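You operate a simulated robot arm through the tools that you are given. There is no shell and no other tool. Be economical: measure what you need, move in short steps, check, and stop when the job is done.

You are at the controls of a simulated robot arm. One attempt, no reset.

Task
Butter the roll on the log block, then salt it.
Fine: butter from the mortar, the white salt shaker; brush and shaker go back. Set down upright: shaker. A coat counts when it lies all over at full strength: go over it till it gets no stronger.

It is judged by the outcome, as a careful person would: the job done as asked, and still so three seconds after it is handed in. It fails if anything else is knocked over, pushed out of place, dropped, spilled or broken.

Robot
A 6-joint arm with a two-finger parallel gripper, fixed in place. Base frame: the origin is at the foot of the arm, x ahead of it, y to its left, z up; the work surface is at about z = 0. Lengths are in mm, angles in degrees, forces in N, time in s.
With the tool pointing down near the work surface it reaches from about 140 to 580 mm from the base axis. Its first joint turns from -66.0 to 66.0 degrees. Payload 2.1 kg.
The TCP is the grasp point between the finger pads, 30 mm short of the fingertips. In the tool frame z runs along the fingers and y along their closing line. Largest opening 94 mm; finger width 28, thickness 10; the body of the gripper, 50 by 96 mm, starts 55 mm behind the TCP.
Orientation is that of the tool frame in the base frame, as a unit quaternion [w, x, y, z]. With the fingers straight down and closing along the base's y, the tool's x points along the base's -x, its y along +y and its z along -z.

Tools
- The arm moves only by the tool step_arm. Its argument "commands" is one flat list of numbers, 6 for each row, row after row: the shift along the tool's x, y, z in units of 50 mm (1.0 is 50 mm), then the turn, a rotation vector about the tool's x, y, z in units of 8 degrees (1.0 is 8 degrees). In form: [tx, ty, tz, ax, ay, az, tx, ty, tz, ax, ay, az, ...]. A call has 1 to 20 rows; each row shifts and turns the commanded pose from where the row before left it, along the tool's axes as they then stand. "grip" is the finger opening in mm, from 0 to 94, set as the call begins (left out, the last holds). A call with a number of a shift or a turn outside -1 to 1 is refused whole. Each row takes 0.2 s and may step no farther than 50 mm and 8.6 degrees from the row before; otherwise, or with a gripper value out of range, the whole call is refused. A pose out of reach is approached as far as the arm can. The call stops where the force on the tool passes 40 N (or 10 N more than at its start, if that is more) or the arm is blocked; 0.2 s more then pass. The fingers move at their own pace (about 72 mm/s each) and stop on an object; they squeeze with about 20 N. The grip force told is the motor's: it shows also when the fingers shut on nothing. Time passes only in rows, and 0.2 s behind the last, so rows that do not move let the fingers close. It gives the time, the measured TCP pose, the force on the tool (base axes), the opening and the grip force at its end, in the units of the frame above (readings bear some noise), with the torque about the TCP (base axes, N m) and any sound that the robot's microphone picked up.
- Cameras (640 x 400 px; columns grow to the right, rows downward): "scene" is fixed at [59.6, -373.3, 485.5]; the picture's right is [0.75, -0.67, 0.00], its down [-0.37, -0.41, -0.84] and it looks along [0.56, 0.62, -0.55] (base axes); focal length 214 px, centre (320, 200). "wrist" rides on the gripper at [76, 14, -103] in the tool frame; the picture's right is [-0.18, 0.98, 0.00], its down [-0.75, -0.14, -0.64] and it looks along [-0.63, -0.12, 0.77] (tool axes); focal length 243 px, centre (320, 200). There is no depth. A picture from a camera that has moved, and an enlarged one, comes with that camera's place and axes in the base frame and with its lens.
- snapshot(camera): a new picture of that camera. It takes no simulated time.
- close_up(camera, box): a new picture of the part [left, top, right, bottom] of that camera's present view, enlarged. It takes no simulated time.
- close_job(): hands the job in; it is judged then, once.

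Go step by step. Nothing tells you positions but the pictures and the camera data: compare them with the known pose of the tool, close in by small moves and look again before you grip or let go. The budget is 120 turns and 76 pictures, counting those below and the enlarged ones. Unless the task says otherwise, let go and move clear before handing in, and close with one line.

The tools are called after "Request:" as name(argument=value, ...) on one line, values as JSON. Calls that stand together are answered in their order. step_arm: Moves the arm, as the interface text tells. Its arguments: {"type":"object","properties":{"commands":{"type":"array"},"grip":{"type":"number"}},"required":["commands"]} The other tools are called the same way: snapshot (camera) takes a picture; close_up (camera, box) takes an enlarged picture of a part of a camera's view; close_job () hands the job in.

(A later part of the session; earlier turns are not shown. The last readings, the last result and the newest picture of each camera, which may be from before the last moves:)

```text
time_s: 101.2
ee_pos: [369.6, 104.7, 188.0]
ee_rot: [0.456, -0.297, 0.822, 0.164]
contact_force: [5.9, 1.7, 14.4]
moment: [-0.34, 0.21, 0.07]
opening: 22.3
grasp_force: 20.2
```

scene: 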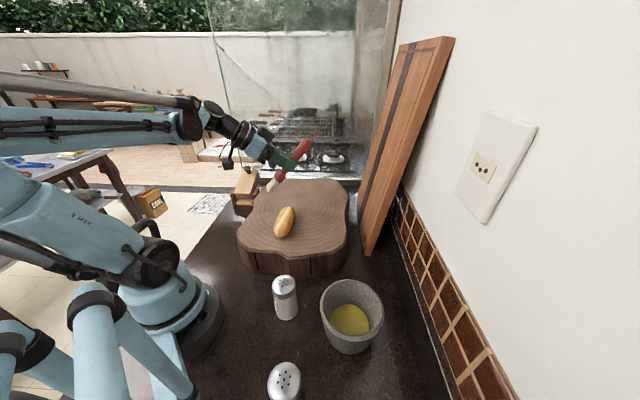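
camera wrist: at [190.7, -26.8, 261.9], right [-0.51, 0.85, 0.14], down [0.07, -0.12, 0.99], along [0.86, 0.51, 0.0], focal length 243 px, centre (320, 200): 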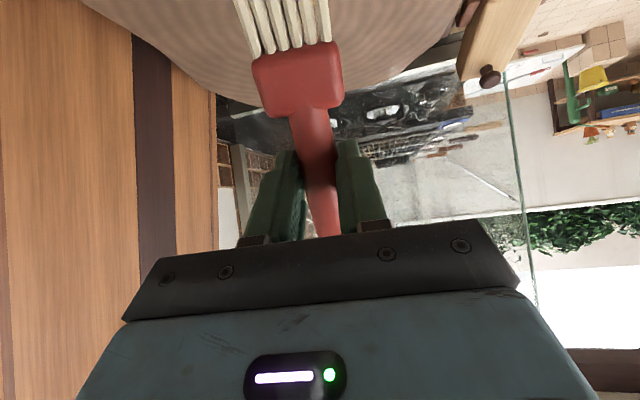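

Request:
step_arm(commands=[-0.03, 0, -0.019, 0, 0, 0, 0.044, -0.003, -0.067, 0, 0, 0, 0.044, -0.003, -0.067, 0, 0, 0, 0.044, -0.003, -0.067, 0, 0, 0, 0.044, -0.003, -0.067, 0, 0, 0, 0.044, -0.003, -0.067, 0, 0, 0, 0.044, -0.003, -0.067, 0, 0, 0, 0.044, -0.003, -0.067, 0, 0, 0])

Request:
step_arm(commands=[0.044, -0.003, -0.067, 0, 0, 0, 0.044, -0.003, -0.067, 0, 0, 0, 0.044, -0.003, -0.067, 0, 0, 0, 0.044, -0.003, -0.067, 0, 0, 0, 0.044, -0.003, -0.067, 0, 0, 0, 0.044, -0.003, -0.067, 0, 0, 0, 0.044, -0.003, -0.067, 0, 0, 0, 0.044, -0.003, -0.067, 0, 0, 0])

Request:
step_arm(commands=[0.045, -0.003, -0.066, 0, 0, 0, 0.045, -0.003, -0.066, 0, 0, 0, 0.045, -0.003, -0.066, 0, 0, 0, 0.045, -0.003, -0.066, 0, 0, 0, 0.045, -0.003, -0.066, 0, 0, 0, 0.045, -0.003, -0.066, 0, 0, 0])

Request:
close_up(camera="scene", box=[260, 195, 315, 241])

```text
time_s: 103.0
ee_pos: [345.5, 86.0, 189.8]
ee_rot: [0.455, -0.298, 0.823, 0.164]
contact_force: [1.6, -0.2, 0.7]
moment: [-0.05, 0.02, -0.01]
opening: 22.2
grasp_force: 19.9
```

```text
time_s: 104.8
ee_pos: [320.0, 64.5, 188.2]
ee_rot: [0.455, -0.298, 0.823, 0.163]
contact_force: [2.6, 2.3, 4.0]
moment: [-0.05, 0.04, 0.02]
opening: 22.2
grasp_force: 19.4
```

```text
time_s: 106.2
ee_pos: [303.2, 49.1, 189.1]
ee_rot: [0.456, -0.298, 0.823, 0.164]
contact_force: [6.2, 4.2, 15.2]
moment: [-0.24, 0.17, 0.05]
opening: 22.2
grasp_force: 20.3
```

```text
8.70 times, centred on (288, 218) of scene
camera zoom: at [59.6, -373.3, 485.5], right [0.75, -0.67, 0.0], down [-0.37, -0.41, -0.84], along [0.56, 0.62, -0.55], focal length 1865 px, centre (603, 44)
```

zoom: 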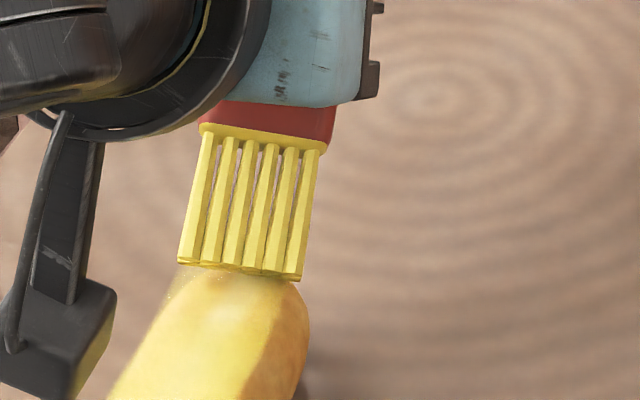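

The stroke pushed the roll along, because the bristles caught its far end. I'll lift straight up at once and see where the roll lies.

Request:
step_arm(commands=[-0.2, 0, 0.1, 0, 0, 0, -0.45, 0, -0.28, 0, 0, 0, -0.5, 0, -0.31, 0, 0, 0, -0.4, 0, 0.3, 0, 0, 0, -0.3, 0, 0.48, 0, 0, 0])

Request:
close_up(camera="scene", box=[230, 180, 350, 280])

```text
time_s: 107.4
ee_pos: [350.2, 88.0, 261.2]
ee_rot: [0.456, -0.298, 0.823, 0.164]
contact_force: [-0.5, 1.3, 0.1]
moment: [-0.02, 0.01, 0.02]
opening: 22.0
grasp_force: 19.4
```

```text
4.00 times, centred on (290, 230) of scene
camera zoom: at [59.6, -373.3, 485.5], right [0.75, -0.67, 0.0], down [-0.37, -0.41, -0.84], along [0.56, 0.62, -0.55], focal length 858 px, centre (440, 80)
```

zoom: 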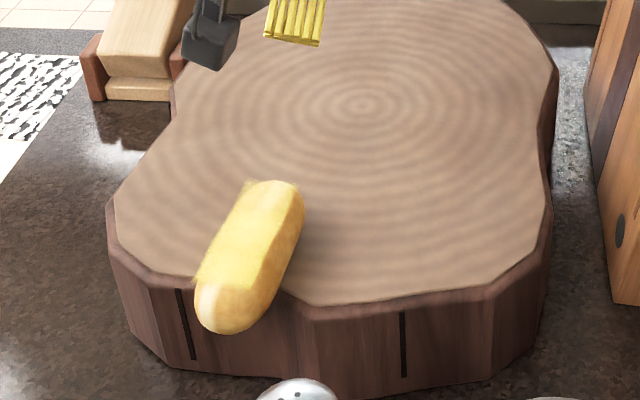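

The roll slid about 55 mm and its near end overhangs the block edge, so it must be brought back. First I'll check the coat's strength.

Request:
close_up(camera="scene", box=[268, 218, 313, 268])

```text
8.00 times, centred on (290, 243) of scene
camera zoom: at [59.6, -373.3, 485.5], right [0.75, -0.67, 0.0], down [-0.37, -0.41, -0.84], along [0.56, 0.62, -0.55], focal length 1716 px, centre (556, -144)
```

zoom: 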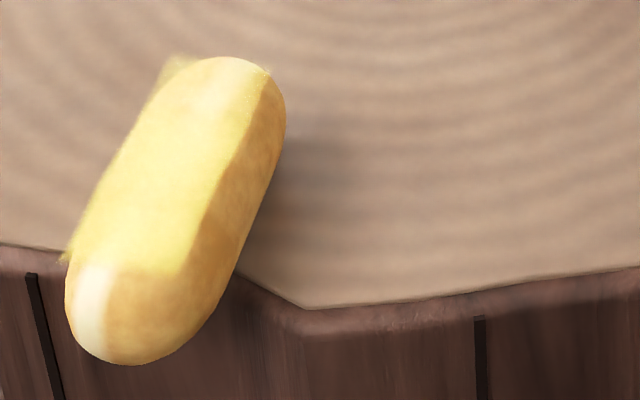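

The coat is stronger but still uneven, and the roll must come back. Rubbing it back near the block edge could tip it, so I'll lay the brush in its old place, grip the roll and carry it back. First I'll level the brush over its spot.

Request:
step_arm(commands=[0, 0, 0, 0, 0.9, 0, 0, 0, 0, 0, 0.9, 0, 0, 0, 0, 0, 0.9, 0, 0, 0, 0, 0, 0.9, 0, 0, 0, 0, 0, 0.9, 0, 0, 0, 0, 0, 0.9, 0, 0.267, 0.62, 0.35, 0, 0, 0, 0.267, 0.62, 0.35, 0, 0, 0, 0.267, 0.62, 0.35, 0, 0, 0])

Request:
step_arm(commands=[0, 0, 0, 0, 0, 0])

Request:
close_up(camera="scene", box=[200, 140, 340, 228])

```text
time_s: 109.4
ee_pos: [271.0, 143.0, 197.2]
ee_rot: [0.12, -0.338, 0.933, 0.043]
contact_force: [0.4, -0.4, 0.0]
moment: [0.01, 0.0, 0.01]
opening: 21.9
grasp_force: 19.8
```

```text
time_s: 109.8
ee_pos: [271.5, 143.8, 197.8]
ee_rot: [0.121, -0.337, 0.933, 0.043]
contact_force: [0.3, -0.3, -0.1]
moment: [-0.01, 0.01, -0.03]
opening: 22.0
grasp_force: 19.6
```

```text
4.55 times, centred on (270, 184) of scene
camera zoom: at [59.6, -373.3, 485.5], right [0.75, -0.67, 0.0], down [-0.37, -0.41, -0.84], along [0.56, 0.62, -0.55], focal length 975 px, centre (547, 273)
```

zoom: 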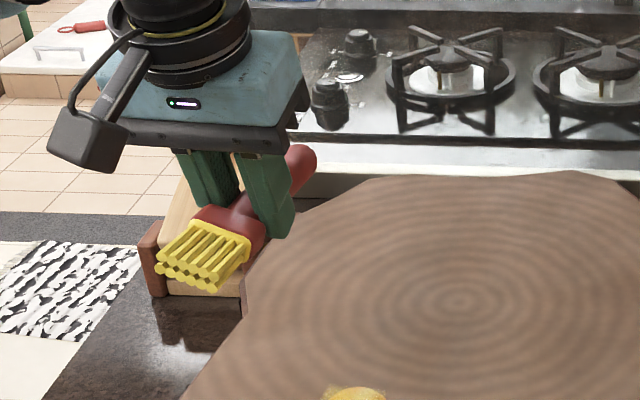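

The brush has slipped back in the grip: the tip is now about 75 mm ahead, the handle end about 96 mm behind, and it points 5° nose-up. I'll level it, move to its original line and lower.

Request:
step_arm(commands=[0, 0, 0, 0, -0.45, 0, 0.3, 0, 0.39, 0, 0, 0, 0.3, 0, 0.39, 0, 0, 0, 0.29, 0, 0.4, 0, 0, 0])

Request:
step_arm(commands=[0.02, 0, 0.06, 0, 0, 0])

Request:
step_arm(commands=[0.015, 0, 0.04, 0, 0, 0])

```text
time_s: 110.8
ee_pos: [252.5, 127.6, 129.7]
ee_rot: [0.15, -0.336, 0.928, 0.054]
contact_force: [-0.4, 0.9, -1.6]
moment: [0.04, 0.0, -0.02]
opening: 22.0
grasp_force: 20.0
```

```text
time_s: 111.2
ee_pos: [253.4, 127.0, 125.4]
ee_rot: [0.15, -0.335, 0.929, 0.054]
contact_force: [0.4, -0.5, -1.1]
moment: [0.02, -0.01, -0.01]
opening: 22.2
grasp_force: 20.0
```

```text
time_s: 111.6
ee_pos: [255.2, 126.4, 123.6]
ee_rot: [0.15, -0.337, 0.928, 0.053]
contact_force: [0.5, 0.1, -0.3]
moment: [0.0, 0.02, 0.04]
opening: 22.1
grasp_force: 19.5
```

Request:
step_arm(commands=[0.01, 0, 0.028, 0, 0, 0])

Request:
step_arm(commands=[0, 0, 0, 0, 0, 0, 0, 0, 0, 0, 0, 0], grip=40)

Request:
step_arm(commands=[0, 0, 0, 0, 0, 0, -0.12, 0, -0.38, 0, 0, 0, -0.2, 0, -0.7, 0, 0, 0, 0, 0, 0, 0, 0.85, 0, 0, 0, 0, 0, 0.85, 0, 0, 0, 0, 0, 0.5, 0], grip=62)

Request:
snapshot(camera="wrist")

```text
time_s: 112.0
ee_pos: [252.6, 127.2, 121.2]
ee_rot: [0.15, -0.335, 0.929, 0.054]
contact_force: [0.1, 0.6, 0.2]
moment: [0.03, -0.02, -0.03]
opening: 22.0
grasp_force: 19.9
```

```text
time_s: 112.6
ee_pos: [253.3, 126.8, 121.0]
ee_rot: [0.151, -0.337, 0.928, 0.054]
contact_force: [0.1, 0.7, 0.3]
moment: [0.02, 0.01, -0.03]
opening: 40.1
grasp_force: 0.1
```

```text
time_s: 114.0
ee_pos: [251.2, 126.5, 177.5]
ee_rot: [0.006, -0.341, 0.94, 0.001]
contact_force: [-0.3, 0.2, 0.3]
moment: [-0.01, -0.02, 0.06]
opening: 62.0
grasp_force: 0.0
```

```text
10 pictures are left
camera wrist: at [183.1, 87.0, 279.3], right [-0.49, 0.87, 0.0], down [0.66, 0.37, 0.65], along [0.57, 0.32, -0.76], focal length 243 px, centre (320, 200)
```

wrist: 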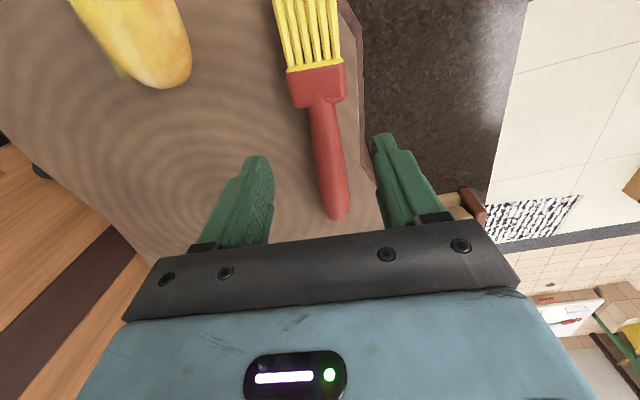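

The brush is back on its original spot and level. Now I'll move over the displaced roll and look down at it.

Request:
step_arm(commands=[0.631, -0.607, 0, 0, 0, 0, 0.631, -0.607, 0, 0, 0, 0, 0.631, -0.607, 0, 0, 0, 0, 0, 0, 0, 0, 0, 0], grip=76)

Request:
snapshot(camera="wrist")

```text
time_s: 115.0
ee_pos: [236.5, -3.6, 178.4]
ee_rot: [0.007, -0.34, 0.94, 0.002]
contact_force: [1.2, 0.4, -0.2]
moment: [-0.02, 0.03, 0.0]
opening: 76.0
grasp_force: 0.1
```

```text
9 pictures are left
camera wrist: at [167.5, -43.0, 278.9], right [-0.49, 0.87, 0.0], down [0.66, 0.37, 0.65], along [0.57, 0.32, -0.76], focal length 243 px, centre (320, 200)
```

wrist: 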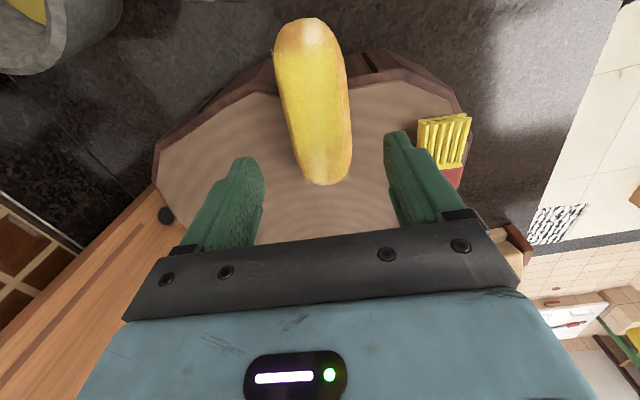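

The wrist view shows the roll clearly, well coated and centred between the fingers. I'll descend, grip it gently by the sides and lift slightly.

Request:
step_arm(commands=[0, 0, 0.5, 0, 0, 0, 0, 0, 0.52, 0, 0, 0])

Request:
step_arm(commands=[0, 0, 0, 0, 0, 0, 0, 0, 0, 0, 0, 0, 0, 0, 0, 0, 0, 0], grip=30)

Request:
step_arm(commands=[0, 0, -0.06, 0, 0, 0, 0, 0, -0.1, 0, 0, 0, 0, 0, -0.1, 0, 0, 0])

```text
time_s: 115.6
ee_pos: [235.7, -2.9, 126.6]
ee_rot: [0.007, -0.341, 0.94, 0.002]
contact_force: [-0.6, -0.5, -0.3]
moment: [-0.01, 0.01, 0.02]
opening: 76.2
grasp_force: 0.1
```

```text
time_s: 116.4
ee_pos: [237.7, -3.4, 126.2]
ee_rot: [0.007, -0.34, 0.94, 0.001]
contact_force: [0.1, -0.6, -0.1]
moment: [-0.03, -0.02, -0.02]
opening: 44.1
grasp_force: 20.1
```

```text
time_s: 117.2
ee_pos: [237.9, -4.0, 138.9]
ee_rot: [0.007, -0.34, 0.94, 0.002]
contact_force: [0.3, 1.0, -0.9]
moment: [0.02, -0.01, -0.03]
opening: 44.2
grasp_force: 20.0
```

The roll is held at 44 mm and lifted 13 mm. I'll carry it back to its original spot and lower it.

Request:
step_arm(commands=[-0.2, -0.015, 0, 0, 0, 0, -0.36, -0.022, 0, 0, 0, 0, -0.36, -0.022, 0, 0, 0, 0, -0.36, -0.022, 0, 0, 0, 0, -0.36, -0.022, 0, 0, 0, 0, 0, 0, 0.1, 0, 0, 0, 0, 0, 0.1, 0, 0, 0])

Request:
step_arm(commands=[0, 0, 0.05, 0, 0, 0])

```text
time_s: 118.8
ee_pos: [304.1, 45.1, 129.5]
ee_rot: [0.007, -0.34, 0.94, 0.002]
contact_force: [0.1, 0.2, -0.3]
moment: [-0.03, 0.0, -0.01]
opening: 44.2
grasp_force: 20.1
```

```text
time_s: 119.2
ee_pos: [303.6, 45.9, 125.7]
ee_rot: [0.006, -0.34, 0.94, 0.002]
contact_force: [0.3, -0.5, -1.1]
moment: [0.0, 0.03, -0.03]
opening: 44.1
grasp_force: 20.1
```

Request:
step_arm(commands=[0, 0, 0, 0, 0, 0, 0, 0, 0, 0, 0, 0, 0, 0, -0.3, 0, 0, 0, 0, 0, -0.75, 0, 0, 0], grip=76)

Request:
close_up(camera="wrist", box=[220, 0, 500, 200])

```text
time_s: 120.2
ee_pos: [303.3, 44.3, 180.3]
ee_rot: [0.006, -0.34, 0.94, 0.001]
contact_force: [-0.6, -0.4, 0.7]
moment: [0.01, -0.04, -0.03]
opening: 76.0
grasp_force: 0.1
```

```text
2.00 times, centred on (360, 100) of wrist
camera zoom: at [234.7, 5.1, 281.5], right [-0.49, 0.87, 0.0], down [0.66, 0.37, 0.65], along [0.57, 0.32, -0.76], focal length 485 px, centre (240, 400)
```

zoom: 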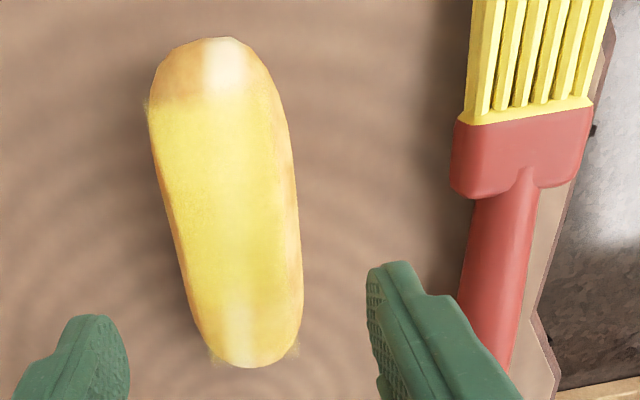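

The roll is back at its original spot, and the coat is strong except at the far end, which is still pale. I'll pick the brush up again, gripping it pre-tilted so that it slips less, and finish that end.

Request:
step_arm(commands=[-0.187, 0.662, 0, 0, 0, 0.29, -0.187, 0.662, 0, 0, 0, 0, -0.187, 0.662, 0, 0, 0, 0, 0, 0, 0, 0, 0.95, 0, 0, 0, 0, 0, 0.95, 0, 0, 0, 0, 0, 0, 0], grip=56)

Request:
snapshot(camera="wrist")

```text
time_s: 121.6
ee_pos: [264.4, 139.1, 179.9]
ee_rot: [-0.12, -0.319, 0.939, -0.041]
contact_force: [0.7, -0.1, -0.6]
moment: [0.04, -0.01, 0.01]
opening: 55.8
grasp_force: 0.0
```

```text
7 pictures are left
camera wrist: at [216.4, 120.7, 298.7], right [-0.46, 0.89, -0.05], down [0.79, 0.43, 0.43], along [0.4, 0.16, -0.9], focal length 243 px, centre (320, 200)
```

wrist: 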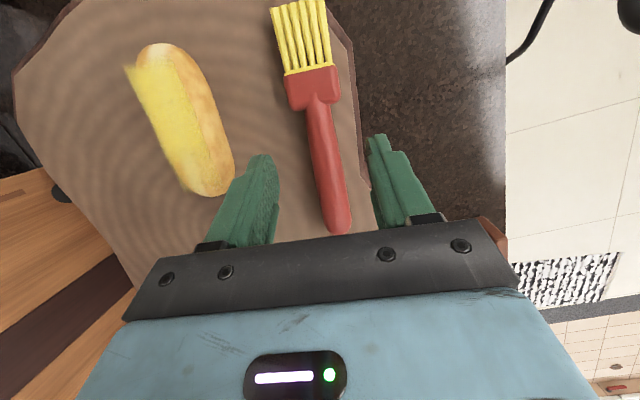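

Request:
step_arm(commands=[-0.096, 0.035, 0.367, 0, 0, 0, -0.096, 0.035, 0.367, 0, 0, 0, -0.08, 0, 0.31, 0, 0, 0])

Request:
step_arm(commands=[-0.01, 0, 0.03, 0, 0, 0])

Request:
step_arm(commands=[0, 0, 0, 0, 0, 0, 0, 0, 0, 0, 0, 0, 0, 0, 0, 0, 0, 0, 0, 0, 0, 0, 0, 0], grip=0)

Request:
step_arm(commands=[0.012, 0, -0.048, 0, 0, 0, 0.012, 0, -0.048, 0, 0, 0, 0.025, 0, -0.097, 0, 0, 0, 0.05, 0, -0.2, 0, 0, 0, 0.1, 0, -0.4, 0, 0, 0, 0.1, 0, -0.4, 0, 0, 0])

```text
time_s: 122.4
ee_pos: [260.9, 143.9, 125.1]
ee_rot: [-0.118, -0.319, 0.939, -0.041]
contact_force: [-0.3, 0.2, -0.5]
moment: [0.01, -0.02, 0.01]
opening: 55.9
grasp_force: 0.0
```

```text
time_s: 122.8
ee_pos: [260.7, 142.8, 122.9]
ee_rot: [-0.118, -0.319, 0.939, -0.041]
contact_force: [0.9, -0.8, 0.7]
moment: [0.02, 0.02, 0.0]
opening: 56.2
grasp_force: 0.1
```

```text
time_s: 123.8
ee_pos: [262.5, 142.3, 123.6]
ee_rot: [-0.118, -0.319, 0.939, -0.041]
contact_force: [-0.1, 0.3, -0.2]
moment: [-0.01, -0.02, 0.04]
opening: 23.4
grasp_force: 20.1
```

```text
time_s: 125.2
ee_pos: [261.5, 142.8, 186.4]
ee_rot: [-0.118, -0.319, 0.939, -0.042]
contact_force: [-0.8, 0.1, -0.7]
moment: [0.03, -0.02, 0.05]
opening: 23.4
grasp_force: 19.8
```

The brush is gripped again and lifted. I'll tilt it bristles-down and hover over the far part of the roll.

Request:
step_arm(commands=[0.146, 0, -0.56, 0, 0, 0, 0.146, 0, -0.56, 0, 0, 0, 0, 0, 0, 0, -0.975, 0, 0, 0, 0, 0, -0.975, 0, 0, 0, 0, 0, -0.975, 0, 0, 0, 0, 0, -0.975, 0, 0, 0, 0, 0, -0.975, 0, 0, 0, 0, 0, -0.975, 0, 0, 0, 0, 0, -0.975, 0, -0.097, -0.677, 0.081, 0, 0, 0, -0.097, -0.677, 0.081, 0, 0, 0, -0.097, -0.677, 0.081, 0, 0, 0, 0, 0, 0, 0, 0, 0])

Request:
close_up(camera="scene", box=[240, 170, 340, 240])

```text
time_s: 128.0
ee_pos: [340.0, 72.3, 242.7]
ee_rot: [0.326, -0.302, 0.889, 0.11]
contact_force: [-0.1, -0.3, 0.4]
moment: [-0.02, -0.01, -0.04]
opening: 23.1
grasp_force: 19.9
```

```text
5.71 times, centred on (290, 205) of scene
camera zoom: at [59.6, -373.3, 485.5], right [0.75, -0.67, 0.0], down [-0.37, -0.41, -0.84], along [0.56, 0.62, -0.55], focal length 1226 px, centre (491, 171)
```

zoom: 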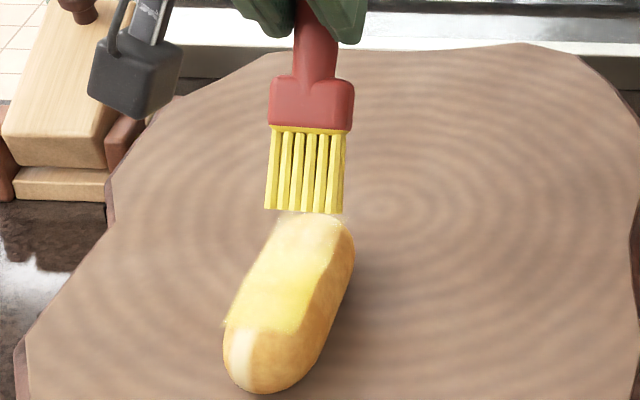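

The brush is well aligned, and the pale far half of the coat is right under it. I'll lower to light contact.

Request:
step_arm(commands=[0.13, 0.025, 0.153, 0, 0, 0, 0.13, 0.025, 0.153, 0, 0, 0])

Request:
step_arm(commands=[0.026, 0, 0.031, 0, 0, 0])

Request:
step_arm(commands=[0.026, 0, 0.031, 0, 0, 0])

Request:
step_arm(commands=[0.013, 0, 0.015, 0, 0, 0])

```text
time_s: 128.6
ee_pos: [339.0, 75.9, 223.7]
ee_rot: [0.327, -0.302, 0.889, 0.111]
contact_force: [3.2, 2.3, 11.5]
moment: [0.02, -0.08, -0.02]
opening: 23.1
grasp_force: 19.8
```

```text
time_s: 129.0
ee_pos: [339.0, 74.5, 221.0]
ee_rot: [0.325, -0.302, 0.889, 0.11]
contact_force: [3.4, 2.9, 10.7]
moment: [0.01, -0.08, 0.02]
opening: 23.1
grasp_force: 19.7
```

```text
time_s: 129.4
ee_pos: [337.6, 75.1, 219.4]
ee_rot: [0.325, -0.302, 0.889, 0.111]
contact_force: [3.1, 1.4, 10.3]
moment: [-0.07, 0.03, 0.0]
opening: 22.9
grasp_force: 20.0
```

```text
time_s: 129.8
ee_pos: [337.4, 74.0, 216.3]
ee_rot: [0.325, -0.303, 0.889, 0.11]
contact_force: [2.7, 1.2, 8.9]
moment: [-0.14, 0.03, 0.0]
opening: 23.1
grasp_force: 20.1
```

Pressed at about 9 N; I'll ease up 1 mm and pull slowly toward the far end, then repeat.

Request:
step_arm(commands=[-0.013, 0, -0.015, 0, 0, 0, -0.046, 0, 0.0386, 0, 0, 0, -0.046, 0, 0.0386, 0, 0, 0, -0.046, 0, 0.0386, 0, 0, 0, -0.046, 0, 0.0386, 0, 0, 0, -0.046, 0, 0.0386, 0, 0, 0])

Request:
step_arm(commands=[0.008, 0, 0.01, 0, 0, 0, -0.046, 0, 0.0386, 0, 0, 0, -0.046, 0, 0.0386, 0, 0, 0, -0.046, 0, 0.0386, 0, 0, 0, -0.046, 0, 0.0386, 0, 0, 0, -0.046, 0, 0.0386, 0, 0, 0])

Request:
step_arm(commands=[0.013, 0, 0.015, 0, 0, 0, -0.046, 0, 0.0386, 0, 0, 0, -0.046, 0, 0.0386, 0, 0, 0])

Request:
step_arm(commands=[0.013, 0, 0.015, 0, 0, 0])

```text
time_s: 131.2
ee_pos: [349.3, 84.4, 219.5]
ee_rot: [0.325, -0.301, 0.89, 0.11]
contact_force: [-0.4, 0.2, -0.5]
moment: [0.02, 0.03, 0.0]
opening: 23.1
grasp_force: 19.6
```

```text
time_s: 132.6
ee_pos: [361.1, 92.9, 218.9]
ee_rot: [0.326, -0.302, 0.889, 0.11]
contact_force: [0.6, 0.0, -0.2]
moment: [-0.03, -0.01, 0.0]
opening: 22.8
grasp_force: 20.4
```

```text
time_s: 133.4
ee_pos: [366.5, 97.9, 217.9]
ee_rot: [0.325, -0.302, 0.889, 0.11]
contact_force: [0.0, -0.3, -0.6]
moment: [-0.02, -0.02, 0.03]
opening: 22.8
grasp_force: 20.1
```

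```text
time_s: 133.8
ee_pos: [365.3, 97.3, 217.3]
ee_rot: [0.326, -0.302, 0.889, 0.11]
contact_force: [0.5, 0.1, -0.4]
moment: [0.0, 0.0, 0.0]
opening: 22.9
grasp_force: 20.0
```

A pull loses contact, so I'll press lightly at the far end and dab my way back toward the middle.

Request:
step_arm(commands=[0.02, 0, 0.023, 0, 0, 0])

Request:
step_arm(commands=[0.02, 0, 0.023, 0, 0, 0])

Request:
step_arm(commands=[0.02, 0, 0.023, 0, 0, 0])

```text
time_s: 134.2
ee_pos: [366.8, 97.8, 214.9]
ee_rot: [0.326, -0.302, 0.889, 0.11]
contact_force: [0.5, -0.8, 0.1]
moment: [-0.01, 0.0, 0.0]
opening: 22.9
grasp_force: 20.2
```

```text
time_s: 134.6
ee_pos: [365.9, 97.8, 214.8]
ee_rot: [0.325, -0.303, 0.889, 0.11]
contact_force: [0.5, -0.8, -0.4]
moment: [-0.01, -0.02, 0.0]
opening: 22.8
grasp_force: 19.8
```

```text
time_s: 135.0
ee_pos: [366.6, 97.1, 213.1]
ee_rot: [0.325, -0.302, 0.889, 0.11]
contact_force: [-0.7, 0.0, -0.5]
moment: [0.0, 0.0, -0.01]
opening: 22.9
grasp_force: 20.2
```

Request:
step_arm(commands=[-0.04, 0, -0.046, 0, 0, 0, 0.123, 0, -0.103, 0, 0, 0, 0.013, 0, 0.015, 0, 0, 0])

Request:
step_arm(commands=[0.02, 0, 0.023, 0, 0, 0])

Request:
step_arm(commands=[0.02, 0, 0.023, 0, 0, 0])

Request:
step_arm(commands=[0.02, 0, 0.023, 0, 0, 0])

Request:
close_up(camera="scene", box=[250, 180, 330, 240])

```text
time_s: 135.8
ee_pos: [360.6, 92.5, 214.9]
ee_rot: [0.324, -0.301, 0.89, 0.109]
contact_force: [-0.9, -0.9, 0.4]
moment: [-0.03, 0.01, 0.01]
opening: 23.1
grasp_force: 19.9
```

```text
time_s: 136.2
ee_pos: [360.9, 92.5, 213.2]
ee_rot: [0.326, -0.302, 0.889, 0.11]
contact_force: [3.8, 2.0, 9.9]
moment: [-0.01, 0.0, 0.04]
opening: 23.1
grasp_force: 20.0
```

```text
time_s: 136.6
ee_pos: [360.4, 92.9, 213.0]
ee_rot: [0.327, -0.301, 0.889, 0.11]
contact_force: [4.8, 4.1, 11.8]
moment: [0.09, -0.11, 0.05]
opening: 22.8
grasp_force: 20.3
```

```text
time_s: 137.0
ee_pos: [359.5, 92.4, 210.8]
ee_rot: [0.325, -0.302, 0.889, 0.11]
contact_force: [4.2, 4.5, 11.4]
moment: [0.06, -0.08, 0.0]
opening: 23.1
grasp_force: 19.8
```

```text
6.67 times, centred on (290, 210) of scene
camera zoom: at [59.6, -373.3, 485.5], right [0.75, -0.67, 0.0], down [-0.37, -0.41, -0.84], along [0.56, 0.62, -0.55], focal length 1430 px, centre (520, 133)
```

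zoom: 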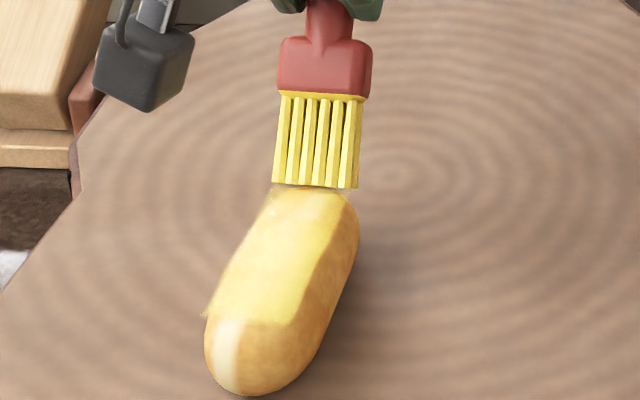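

The bristles are on the far edge of the coat with firm contact, and the roll hasn't moved. I'll work back toward the middle with a series of light dabs, then repeat them on the way out.

Request:
step_arm(commands=[-0.032, 0, -0.038, 0, 0, 0, 0.053, 0, -0.123, 0, 0, 0, 0.0386, 0, 0.046, 0, 0, 0, 0.053, 0, -0.123, 0, 0, 0, 0.0386, 0, 0.046, 0, 0, 0, 0.053, 0, -0.123, 0, 0, 0, 0.0386, 0, 0.046, 0, 0, 0, 0.053, 0, -0.123, 0, 0, 0, 0.0386, 0, 0.046, 0, 0, 0])

Request:
step_arm(commands=[0.053, 0, -0.123, 0, 0, 0, 0.0386, 0, 0.046, 0, 0, 0, 0.053, 0, -0.123, 0, 0, 0, 0.0386, 0, 0.046, 0, 0, 0, 0.053, 0, -0.123, 0, 0, 0, 0.0386, 0, 0.046, 0, 0, 0, 0.053, 0, -0.123, 0, 0, 0, 0.0386, 0, 0.046, 0, 0, 0])

Request:
step_arm(commands=[-0.131, 0, 0.031, 0, 0, 0, 0.0386, 0, 0.046, 0, 0, 0, -0.131, 0, 0.031, 0, 0, 0, 0.0386, 0, 0.046, 0, 0, 0, -0.131, 0, 0.031, 0, 0, 0, 0.0386, 0, 0.046, 0, 0, 0, -0.131, 0, 0.031, 0, 0, 0, 0.0386, 0, 0.046, 0, 0, 0])

Request:
step_arm(commands=[-0.131, 0, 0.031, 0, 0, 0, 0.0386, 0, 0.046, 0, 0, 0, -0.131, 0, 0.031, 0, 0, 0, 0.0386, 0, 0.046, 0, 0, 0, -0.131, 0, 0.031, 0, 0, 0, 0.0386, 0, 0.046, 0, 0, 0, -0.131, 0, 0.031, 0, 0, 0, 0.05, 0, 0.06, 0, 0, 0])

```text
time_s: 139.0
ee_pos: [340.9, 76.6, 213.4]
ee_rot: [0.325, -0.302, 0.889, 0.11]
contact_force: [0.6, -1.0, 5.7]
moment: [-0.23, 0.1, 0.02]
opening: 22.7
grasp_force: 20.1
```

```text
time_s: 140.8
ee_pos: [321.0, 63.1, 213.3]
ee_rot: [0.326, -0.301, 0.889, 0.109]
contact_force: [-1.9, -0.4, 5.9]
moment: [-0.16, 0.28, 0.02]
opening: 22.7
grasp_force: 20.3
```

```text
time_s: 142.6
ee_pos: [340.9, 78.2, 215.6]
ee_rot: [0.326, -0.302, 0.889, 0.11]
contact_force: [0.6, 0.0, -0.7]
moment: [0.04, -0.01, -0.04]
opening: 22.7
grasp_force: 19.8
```

```text
time_s: 144.4
ee_pos: [361.3, 92.6, 213.0]
ee_rot: [0.326, -0.302, 0.889, 0.11]
contact_force: [0.1, 0.7, -0.5]
moment: [0.01, -0.01, 0.01]
opening: 22.7
grasp_force: 20.1
```

The inward dabs had steady 5.7 N contact. I'll make contact at the far end again and do a full-length pass of dabs to the near edge.

Request:
step_arm(commands=[0.02, 0, 0.023, 0, 0, 0, 0.013, 0, 0.015, 0, 0, 0])

Request:
step_arm(commands=[0.013, 0, 0.015, 0, 0, 0, 0.013, 0, 0.015, 0, 0, 0])

```text
time_s: 145.0
ee_pos: [360.1, 94.3, 211.5]
ee_rot: [0.325, -0.302, 0.889, 0.11]
contact_force: [-0.3, 0.5, -1.2]
moment: [-0.03, -0.01, 0.01]
opening: 22.8
grasp_force: 20.0
```

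```text
time_s: 145.6
ee_pos: [360.8, 93.7, 207.9]
ee_rot: [0.325, -0.302, 0.889, 0.109]
contact_force: [-0.2, 0.8, 0.7]
moment: [0.02, 0.01, 0.03]
opening: 22.9
grasp_force: 20.1
```

Request:
step_arm(commands=[-0.026, 0, -0.031, 0, 0, 0, 0.053, 0, -0.123, 0, 0, 0, 0.0386, 0, 0.046, 0, 0, 0, 0, 0, 0, 0, 0, 0])

Request:
step_arm(commands=[0.053, 0, -0.123, 0, 0, 0, 0.0386, 0, 0.046, 0, 0, 0, 0.053, 0, -0.123, 0, 0, 0, 0.0386, 0, 0.046, 0, 0, 0, 0.053, 0, -0.123, 0, 0, 0, 0.0386, 0, 0.046, 0, 0, 0, 0.053, 0, -0.123, 0, 0, 0, 0.0386, 0, 0.046, 0, 0, 0])

Request:
step_arm(commands=[0.053, 0, -0.123, 0, 0, 0, 0.0386, 0, 0.046, 0, 0, 0, 0.053, 0, -0.123, 0, 0, 0, 0.0386, 0, 0.046, 0, 0, 0, 0.053, 0, -0.123, 0, 0, 0, 0.0386, 0, 0.046, 0, 0, 0, 0.053, 0, -0.123, 0, 0, 0, 0.0386, 0, 0.046, 0, 0, 0])

Request:
step_arm(commands=[0.053, 0, -0.123, 0, 0, 0, 0.0386, 0, 0.046, 0, 0, 0, 0.053, 0, -0.123, 0, 0, 0, 0.0386, 0, 0.046, 0, 0, 0, 0.053, 0, -0.123, 0, 0, 0, 0.0386, 0, 0.046, 0, 0, 0, 0.053, 0, -0.123, 0, 0, 0, 0.0386, 0, 0.046, 0, 0, 0])

```text
time_s: 146.6
ee_pos: [355.0, 89.9, 211.9]
ee_rot: [0.327, -0.301, 0.889, 0.109]
contact_force: [3.5, 2.8, 10.6]
moment: [0.0, 0.02, 0.0]
opening: 22.8
grasp_force: 20.3
```

```text
time_s: 148.4
ee_pos: [336.5, 74.9, 211.7]
ee_rot: [0.326, -0.301, 0.89, 0.109]
contact_force: [0.1, 0.9, 8.5]
moment: [-0.13, 0.18, -0.01]
opening: 22.7
grasp_force: 19.5
```

```text
time_s: 150.2
ee_pos: [317.5, 61.2, 212.0]
ee_rot: [0.326, -0.301, 0.889, 0.11]
contact_force: [-1.1, -1.2, 3.5]
moment: [-0.08, 0.17, -0.02]
opening: 22.8
grasp_force: 19.9
```

```text
time_s: 152.0
ee_pos: [298.9, 45.2, 211.4]
ee_rot: [0.326, -0.301, 0.889, 0.109]
contact_force: [0.0, -0.3, 0.5]
moment: [-0.02, 0.0, 0.01]
opening: 22.6
grasp_force: 20.3
```

A good pass. I'll do another from the far end, shifted 4 mm left, to saturate the margins.

Request:
step_arm(commands=[-0.077, 0, -0.092, 0, 0, 0, -0.38, 0.04, 0.318, 0, 0, 0, -0.38, 0.04, 0.318, 0, 0, 0, -0.35, 0, 0.293, 0, 0, 0, 0.085, 0, 0.1, 0, 0, 0, 0.02, 0, 0.023, 0, 0, 0])

Request:
step_arm(commands=[0.053, 0, -0.123, 0, 0, 0, 0.0386, 0, 0.046, 0, 0, 0, 0.053, 0, -0.123, 0, 0, 0, 0.0386, 0, 0.046, 0, 0, 0, 0.053, 0, -0.123, 0, 0, 0, 0.0386, 0, 0.046, 0, 0, 0, 0.053, 0, -0.123, 0, 0, 0, 0.0386, 0, 0.046, 0, 0, 0])

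Request:
step_arm(commands=[0.053, 0, -0.123, 0, 0, 0, 0.0386, 0, 0.046, 0, 0, 0, 0.053, 0, -0.123, 0, 0, 0, 0.0386, 0, 0.046, 0, 0, 0, 0.053, 0, -0.123, 0, 0, 0, 0.0386, 0, 0.046, 0, 0, 0, 0.053, 0, -0.123, 0, 0, 0, 0.0386, 0, 0.046, 0, 0, 0])

Request:
step_arm(commands=[0.053, 0, -0.123, 0, 0, 0, 0.0386, 0, 0.046, 0, 0, 0, 0.053, 0, -0.123, 0, 0, 0, 0.0386, 0, 0.046, 0, 0, 0, 0.053, 0, -0.123, 0, 0, 0, 0.0386, 0, 0.046, 0, 0, 0, 0.053, 0, -0.123, 0, 0, 0, 0.0386, 0, 0.046, 0, 0, 0])

```text
time_s: 153.4
ee_pos: [353.8, 92.7, 210.5]
ee_rot: [0.326, -0.303, 0.889, 0.11]
contact_force: [0.4, 0.1, 0.2]
moment: [0.02, -0.02, -0.01]
opening: 22.5
grasp_force: 19.9
```

```text
time_s: 155.2
ee_pos: [335.1, 77.5, 209.8]
ee_rot: [0.326, -0.301, 0.889, 0.11]
contact_force: [1.2, 2.0, 7.6]
moment: [-0.03, 0.15, -0.04]
opening: 22.8
grasp_force: 20.1
```

```text
time_s: 157.0
ee_pos: [315.6, 64.1, 209.7]
ee_rot: [0.326, -0.301, 0.889, 0.11]
contact_force: [-0.3, -0.1, 7.0]
moment: [-0.13, 0.23, 0.0]
opening: 22.6
grasp_force: 19.8
```

```text
time_s: 158.8
ee_pos: [296.9, 50.7, 211.2]
ee_rot: [0.326, -0.302, 0.889, 0.109]
contact_force: [-0.3, -0.2, -0.4]
moment: [0.03, 0.01, 0.0]
opening: 22.5
grasp_force: 20.0
```

One more pass from the far end, shifted 8 mm right, then I'll lift clear and look.

Request:
step_arm(commands=[-0.077, 0, -0.092, 0, 0, 0, -0.43, -0.06, 0.36, 0, 0, 0, -0.43, -0.06, 0.36, 0, 0, 0, -0.4, -0.05, 0.335, 0, 0, 0, 0.08, 0, 0.095, 0, 0, 0, 0.02, 0, 0.023, 0, 0, 0])

Request:
step_arm(commands=[0.053, 0, -0.123, 0, 0, 0, 0.0386, 0, 0.046, 0, 0, 0, 0.053, 0, -0.123, 0, 0, 0, 0.0386, 0, 0.046, 0, 0, 0, 0.053, 0, -0.123, 0, 0, 0, 0.0386, 0, 0.046, 0, 0, 0, 0.053, 0, -0.123, 0, 0, 0, 0.0386, 0, 0.046, 0, 0, 0])

Request:
step_arm(commands=[0.053, 0, -0.123, 0, 0, 0, 0.0386, 0, 0.046, 0, 0, 0, 0.053, 0, -0.123, 0, 0, 0, 0.0386, 0, 0.046, 0, 0, 0, 0.053, 0, -0.123, 0, 0, 0, 0.0386, 0, 0.046, 0, 0, 0, 0.053, 0, -0.123, 0, 0, 0, 0.0386, 0, 0.046, 0, 0, 0])

Request:
step_arm(commands=[0.053, 0, -0.123, 0, 0, 0, 0.0386, 0, 0.046, 0, 0, 0, 0.053, 0, -0.123, 0, 0, 0, 0.0386, 0, 0.046, 0, 0, 0, 0.053, 0, -0.123, 0, 0, 0, 0.0386, 0, 0.046, 0, 0, 0, 0.053, 0, -0.123, 0, 0, 0, 0.045, 0, 0.053, 0, 0, 0])

Request:
step_arm(commands=[-0.5, 0, -0.6, 0, 0, 0, 0, 0, 0, 0, 0.9, 0, 0, 0, 0, 0, 0.9, 0, -0.1, 0.6, 0.1, 0, 0, 0, -0.1, 0.6, 0.1, 0, 0, 0])

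Request:
close_up(camera="scene", box=[220, 160, 330, 240])

```text
time_s: 160.2
ee_pos: [369.0, 92.8, 210.1]
ee_rot: [0.325, -0.303, 0.889, 0.11]
contact_force: [-0.2, 0.2, -0.7]
moment: [0.0, -0.02, 0.01]
opening: 22.6
grasp_force: 20.2
```

```text
time_s: 162.0
ee_pos: [348.8, 80.0, 210.4]
ee_rot: [0.325, -0.301, 0.89, 0.11]
contact_force: [0.9, -0.2, -0.4]
moment: [-0.01, -0.01, 0.02]
opening: 22.6
grasp_force: 20.2
```

```text
time_s: 163.8
ee_pos: [330.9, 63.7, 210.0]
ee_rot: [0.326, -0.302, 0.889, 0.11]
contact_force: [-0.9, -0.2, 4.7]
moment: [-0.09, 0.33, -0.02]
opening: 22.6
grasp_force: 19.9
```

```text
time_s: 165.6
ee_pos: [309.9, 49.0, 210.9]
ee_rot: [0.325, -0.303, 0.889, 0.111]
contact_force: [-0.3, 0.3, -0.4]
moment: [0.01, 0.0, -0.02]
opening: 22.5
grasp_force: 19.7
```

```text
time_s: 166.8
ee_pos: [284.8, 104.5, 243.5]
ee_rot: [0.21, -0.313, 0.924, 0.07]
contact_force: [-0.3, 1.2, -0.5]
moment: [0.0, -0.02, 0.0]
opening: 22.2
grasp_force: 20.4
```

```text
5.00 times, centred on (275, 200) of scene
camera zoom: at [59.6, -373.3, 485.5], right [0.75, -0.67, 0.0], down [-0.37, -0.41, -0.84], along [0.56, 0.62, -0.55], focal length 1072 px, centre (545, 200)
```

zoom: 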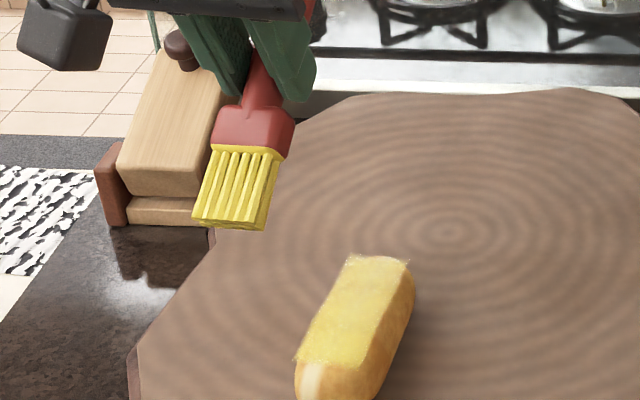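

The coat now looks uniformly strong with crisp edges all round. To be sure it gets no stronger, I'll do one last centred dab pass along the full length.

Request:
step_arm(commands=[0.1, -0.6, -0.1, 0, 0, 0, 0.1, -0.6, -0.1, 0, 0, 0, 0, 0, 0, 0, -0.9, 0, 0, 0, 0, 0, -0.9, 0, -0.4, 0.03, 0.335, 0, 0, 0, -0.4, 0.03, 0.335, 0, 0, 0, -0.37, 0.03, 0.31, 0, 0, 0, 0.25, 0, 0.3, 0, 0, 0, 0.27, 0, 0.323, 0, 0, 0])

Request:
step_arm(commands=[0.053, 0, -0.123, 0, 0, 0, 0.0386, 0, 0.046, 0, 0, 0, 0.053, 0, -0.123, 0, 0, 0, 0.0386, 0, 0.046, 0, 0, 0, 0.053, 0, -0.123, 0, 0, 0, 0.0386, 0, 0.046, 0, 0, 0, 0.053, 0, -0.123, 0, 0, 0, 0.0386, 0, 0.046, 0, 0, 0])

Request:
step_arm(commands=[0.053, 0, -0.123, 0, 0, 0, 0.0386, 0, 0.046, 0, 0, 0, 0.053, 0, -0.123, 0, 0, 0, 0.0386, 0, 0.046, 0, 0, 0, 0.053, 0, -0.123, 0, 0, 0, 0.0386, 0, 0.046, 0, 0, 0, 0.053, 0, -0.123, 0, 0, 0, 0.0386, 0, 0.046, 0, 0, 0])

Request:
step_arm(commands=[0.053, 0, -0.123, 0, 0, 0, 0.045, 0, 0.053, 0, 0, 0, 0.053, 0, -0.123, 0, 0, 0, 0.0386, 0, 0.046, 0, 0, 0, 0.053, 0, -0.123, 0, 0, 0, 0.0386, 0, 0.046, 0, 0, 0, 0.053, 0, -0.123, 0, 0, 0, 0.045, 0, 0.053, 0, 0, 0])

```text
time_s: 168.8
ee_pos: [368.1, 97.4, 209.0]
ee_rot: [0.326, -0.303, 0.889, 0.11]
contact_force: [-0.1, -0.2, -1.8]
moment: [-0.02, -0.01, 0.01]
opening: 22.7
grasp_force: 20.1
```

```text
time_s: 170.6
ee_pos: [348.3, 83.9, 209.0]
ee_rot: [0.326, -0.301, 0.889, 0.109]
contact_force: [-0.5, -0.3, -1.2]
moment: [0.04, 0.0, 0.0]
opening: 22.3
grasp_force: 19.9
```

```text
time_s: 172.4
ee_pos: [331.1, 69.0, 209.4]
ee_rot: [0.325, -0.303, 0.889, 0.111]
contact_force: [-0.2, -0.1, 4.6]
moment: [-0.07, 0.27, -0.02]
opening: 22.5
grasp_force: 19.9
```

```text
time_s: 174.2
ee_pos: [310.8, 55.7, 209.6]
ee_rot: [0.326, -0.301, 0.889, 0.11]
contact_force: [-1.6, -0.8, 4.9]
moment: [-0.12, 0.28, -0.01]
opening: 22.3
grasp_force: 20.3
```

Request:
step_arm(commands=[0.053, 0, -0.123, 0, 0, 0, 0.045, 0, 0.053, 0, 0, 0, 0.053, 0, -0.123, 0, 0, 0, 0.045, 0, 0.053, 0, 0, 0, 0.053, 0, -0.123, 0, 0, 0, 0.045, 0, 0.053, 0, 0, 0, -0.35, 0, -0.42, 0, 0, 0, -0.45, 0, -0.53, 0, 0, 0])

Request:
step_arm(commands=[0, 0, 0, 0, 0.95, 0, 0, 0, 0, 0, 0.95, 0, 0, 0, 0, 0, 0.95, 0, 0, 0, 0, 0, 0.95, 0, 0, 0, 0, 0, 0.95, 0, 0, 0, 0, 0, 0.95, 0, 0, 0, 0, 0, 0.95, 0, 0, 0, 0, 0, 0, 0])

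```text
time_s: 176.0
ee_pos: [298.2, 45.1, 270.5]
ee_rot: [0.325, -0.302, 0.889, 0.11]
contact_force: [0.1, -0.5, 0.0]
moment: [0.02, -0.03, 0.02]
opening: 22.6
grasp_force: 20.0
```

```text
time_s: 177.8
ee_pos: [298.0, 46.0, 269.2]
ee_rot: [-0.108, -0.32, 0.94, -0.039]
contact_force: [0.0, 0.3, -1.4]
moment: [0.0, 0.02, -0.02]
opening: 22.6
grasp_force: 20.0
```

The butter is done. I'll carry the levelled brush back over its resting place and lower it.

Request:
step_arm(commands=[-0.248, 0.639, 0.517, 0, 0, 0, -0.248, 0.639, 0.517, 0, 0, 0, -0.248, 0.639, 0.517, 0, 0, 0, -0.11, 0, 0.47, 0, 0, 0, -0.11, 0, 0.47, 0, 0, 0])

Request:
step_arm(commands=[-0.023, 0, 0.097, 0, 0, 0])

Request:
step_arm(commands=[-0.014, 0, 0.058, 0, 0, 0])

```text
time_s: 179.0
ee_pos: [253.8, 132.9, 137.7]
ee_rot: [-0.108, -0.319, 0.941, -0.037]
contact_force: [0.0, -0.1, -0.9]
moment: [0.01, -0.01, -0.01]
opening: 22.4
grasp_force: 20.0
```

```text
time_s: 179.4
ee_pos: [251.9, 132.2, 133.6]
ee_rot: [-0.107, -0.319, 0.941, -0.037]
contact_force: [0.8, -0.1, -0.9]
moment: [0.01, -0.01, -0.01]
opening: 22.3
grasp_force: 20.0
```

```text
time_s: 179.8
ee_pos: [254.3, 132.6, 128.8]
ee_rot: [-0.107, -0.32, 0.941, -0.037]
contact_force: [0.7, 0.6, -1.0]
moment: [0.0, -0.01, -0.03]
opening: 22.2
grasp_force: 20.2
```

Request:
step_arm(commands=[-0.01, 0, 0.04, 0, 0, 0])

Request:
step_arm(commands=[-0.01, 0, 0.04, 0, 0, 0])

Request:
step_arm(commands=[-0.008, 0, 0.03, 0, 0, 0])

```text
time_s: 180.2
ee_pos: [254.3, 131.3, 127.8]
ee_rot: [-0.107, -0.319, 0.941, -0.037]
contact_force: [0.3, 0.1, 1.7]
moment: [0.09, -0.09, -0.04]
opening: 22.2
grasp_force: 20.4
```

```text
time_s: 180.6
ee_pos: [253.5, 133.7, 124.9]
ee_rot: [-0.108, -0.319, 0.941, -0.038]
contact_force: [-1.1, -1.5, 6.4]
moment: [0.28, -0.4, 0.05]
opening: 22.2
grasp_force: 19.3
```

```text
time_s: 181.0
ee_pos: [253.4, 133.8, 123.1]
ee_rot: [-0.107, -0.319, 0.941, -0.037]
contact_force: [-1.0, 0.0, 5.3]
moment: [0.27, -0.33, 0.04]
opening: 22.0
grasp_force: 19.5
```

One end has touched and the brush is settling level. I'll release and rise.

Request:
step_arm(commands=[0, 0, 0, 0, 0, 0, 0, 0, 0, 0, 0, 0], grip=40)

Request:
step_arm(commands=[0, 0, 0, 0, 0, 0, 0.09, 0, -0.4, 0, 0, 0, 0.16, 0, -0.7, 0, 0, 0, 0.22, 0, -0.9, 0, 0, 0, 0, 0, 0, 0, -0.8, 0, 0, 0, 0, 0, -0.8, 0], grip=70)

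Request:
snapshot(camera="scene")

```text
time_s: 181.6
ee_pos: [253.3, 132.4, 123.8]
ee_rot: [-0.107, -0.319, 0.941, -0.038]
contact_force: [-0.1, 1.3, 0.7]
moment: [-0.02, -0.01, 0.04]
opening: 39.9
grasp_force: 0.0
```

```text
time_s: 183.0
ee_pos: [255.7, 132.1, 227.5]
ee_rot: [-0.002, -0.321, 0.947, -0.001]
contact_force: [-0.1, 0.4, 0.7]
moment: [0.01, 0.0, -0.02]
opening: 70.0
grasp_force: 0.1
```

```text
3 pictures are left
```

scene: 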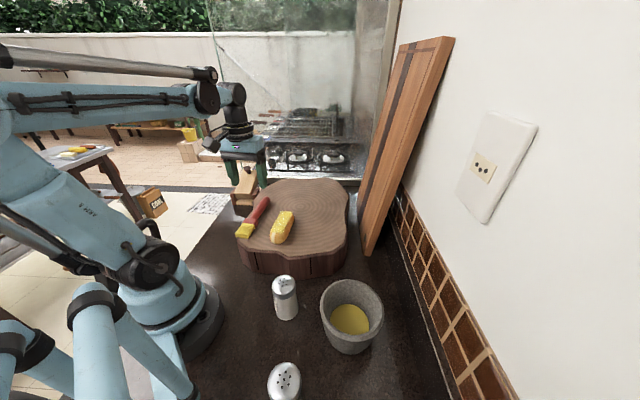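

The brush is back in its place and the coated roll sits on the block. Next is the white shaker at about (187,-117). I'll approach it with the tool tilted 40° outward, so that pitching up later tips the shaker over.

Request:
step_arm(commands=[0, 0, -0.4, 0, 0, 0, 0, 0, 0, 0, 0, 0.965, 0, 0, 0, 0, 0, 0.965, 0, 0, 0, 0, 0, 0.965, 0, 0, 0, 0, 0, 0.965, 0, 0, 0, 0, 0, 0.965, 0, 0, 0, 0, 0, 0.965, 0, 0, 0, 0, 0, 0.965, 0, 0, 0, 0, 0, 0.965, 0, 0, 0, 0, 0, 0.965], grip=84)

Request:
step_arm(commands=[-0.439, -0.826, 0.08, 0, 0, 0, -0.439, -0.826, 0.08, 0, 0, 0, -0.439, -0.826, 0.08, 0, 0, 0, -0.439, -0.826, 0.08, 0, 0, 0, -0.439, -0.826, 0.08, 0, 0, 0, -0.439, -0.826, 0.08, 0, 0, 0, 0, 0, 0, 0, 1, 0, 0, 0, 0, 0, 1, 0, 0, 0, 0, 0, 1, 0, 0, 0, 0, 0, 1, 0, 0, 0, 0, 0, 1, 0, 0, 0, 0, 0, 0, 0])

```text
time_s: 185.2
ee_pos: [254.5, 131.9, 247.0]
ee_rot: [-0.001, 0.278, 0.961, -0.003]
contact_force: [-0.6, -0.3, 0.5]
moment: [0.0, 0.02, -0.02]
opening: 84.1
grasp_force: 0.1
```

```text
time_s: 187.8
ee_pos: [233.5, -148.7, 222.4]
ee_rot: [-0.211, 0.269, 0.938, 0.058]
contact_force: [0.7, -0.9, 0.9]
moment: [0.02, 0.02, 0.0]
opening: 83.7
grasp_force: 0.1
out of reach, approached as far as the arm can: row 10, 11
```

The tilt reaches its limit at about 25° here. I'll go lower, where more tilt may be possible, and take a look at the shaker.

Request:
step_arm(commands=[-0.206, 0.027, 0.847, 0, 0, 0, -0.206, 0.027, 0.847, 0, 0, 0, 0, 0, 0, 0, 0.9, 0, 0, 0, 0, 0, 0.9, 0, 0, 0, 0, 0, 0, 0])

Request:
snapshot(camera="wrist")

```text
time_s: 189.0
ee_pos: [218.5, -136.4, 137.7]
ee_rot: [-0.211, 0.27, 0.938, 0.059]
contact_force: [-0.2, -0.2, 0.1]
moment: [0.03, 0.0, 0.04]
opening: 84.2
grasp_force: 0.1
out of reach, approached as far as the arm can: row 3, 4
```

```text
2 pictures are left
camera wrist: at [206.3, -111.3, 262.4], right [0.66, 0.74, -0.08], down [0.74, -0.63, 0.26], along [0.14, -0.23, -0.96], focal length 243 px, centre (320, 200)
```

wrist: 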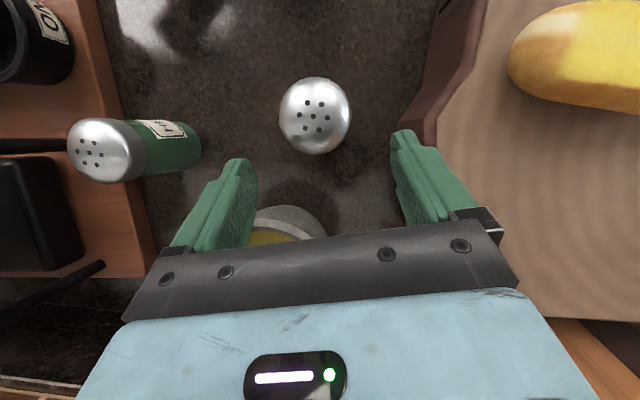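

The white shaker's cap is at (186,-115), right in line with the fingers. I'll slide down along the tool axis and grip its body.

Request:
step_arm(commands=[0, 0.005, 0.6, 0, 0, 0, 0, 0.005, 0.6, 0, 0, 0, 0, 0.005, 0.6, 0, 0, 0, 0, 0, 0, 0, 0, 0])

Request:
step_arm(commands=[0, 0, 0, 0, 0, 0, 0, 0, 0, 0, 0, 0, 0, 0, 0, 0, 0, 0, 0, 0, 0, 0, 0, 0], grip=10)

```text
time_s: 190.0
ee_pos: [188.5, -113.8, 55.5]
ee_rot: [-0.211, 0.269, 0.938, 0.059]
contact_force: [0.4, 0.1, 0.7]
moment: [0.01, 0.0, -0.01]
opening: 84.1
grasp_force: 0.0
```

```text
time_s: 191.0
ee_pos: [187.4, -115.6, 56.0]
ee_rot: [-0.21, 0.27, 0.938, 0.059]
contact_force: [-0.3, 0.5, 0.1]
moment: [0.03, 0.01, 0.03]
opening: 51.2
grasp_force: 20.4
```

Gripped at 51 mm. I'll lift straight up, gently at first.

Request:
step_arm(commands=[0.043, 0, -0.09, 0, 0, 0, 0.085, 0, -0.18, 0, 0, 0, 0.17, 0, -0.36, 0, 0, 0, 0.3, 0, -0.64, 0, 0, 0, 0.34, 0, -0.72, 0, 0, 0, 0.34, 0, -0.72, 0, 0, 0, 0.34, 0, -0.72, 0, 0, 0, 0.34, 0, -0.72, 0, 0, 0])

```text
time_s: 192.8
ee_pos: [188.3, -115.2, 286.3]
ee_rot: [-0.21, 0.269, 0.938, 0.059]
contact_force: [0.3, -0.5, -1.9]
moment: [0.01, 0.02, 0.0]
opening: 50.8
grasp_force: 20.2
```

The shaker is lifted upright. I'll carry it beside and above the roll, turning to heading 130° so the arm has room to tip it.

Request:
step_arm(commands=[-0.17, 0.774, -0.107, 0, 0, 0, -0.17, 0.774, -0.107, 0, 0, 0, -0.17, 0.774, -0.107, 0, 0, 0, -0.17, 0.774, -0.107, 0, 0, 0, 0, 0, 0, -0.32, 0, 0.68, 0, 0, 0, -0.32, 0, 0.68, 0, 0, 0, -0.32, 0, 0.68, 0, 0, 0, 0, 0, 0, 0, 0])

```text
refused: commands must hold 6 numbers for each row
```

Request:
step_arm(commands=[-0.17, 0.774, -0.107, 0, 0, 0, -0.17, 0.774, -0.107, 0, 0, 0, -0.17, 0.774, -0.107, 0, 0, 0, -0.17, 0.774, -0.107, 0, 0, 0, 0, 0, 0, -0.32, 0, 0.68, 0, 0, 0, -0.32, 0, 0.68, 0, 0, 0, -0.32, 0, 0.68])

```text
time_s: 194.4
ee_pos: [304.5, -4.9, 289.8]
ee_rot: [-0.197, 0.414, 0.884, 0.091]
contact_force: [0.6, 0.1, -0.5]
moment: [0.01, 0.01, 0.0]
opening: 51.1
grasp_force: 20.1
```

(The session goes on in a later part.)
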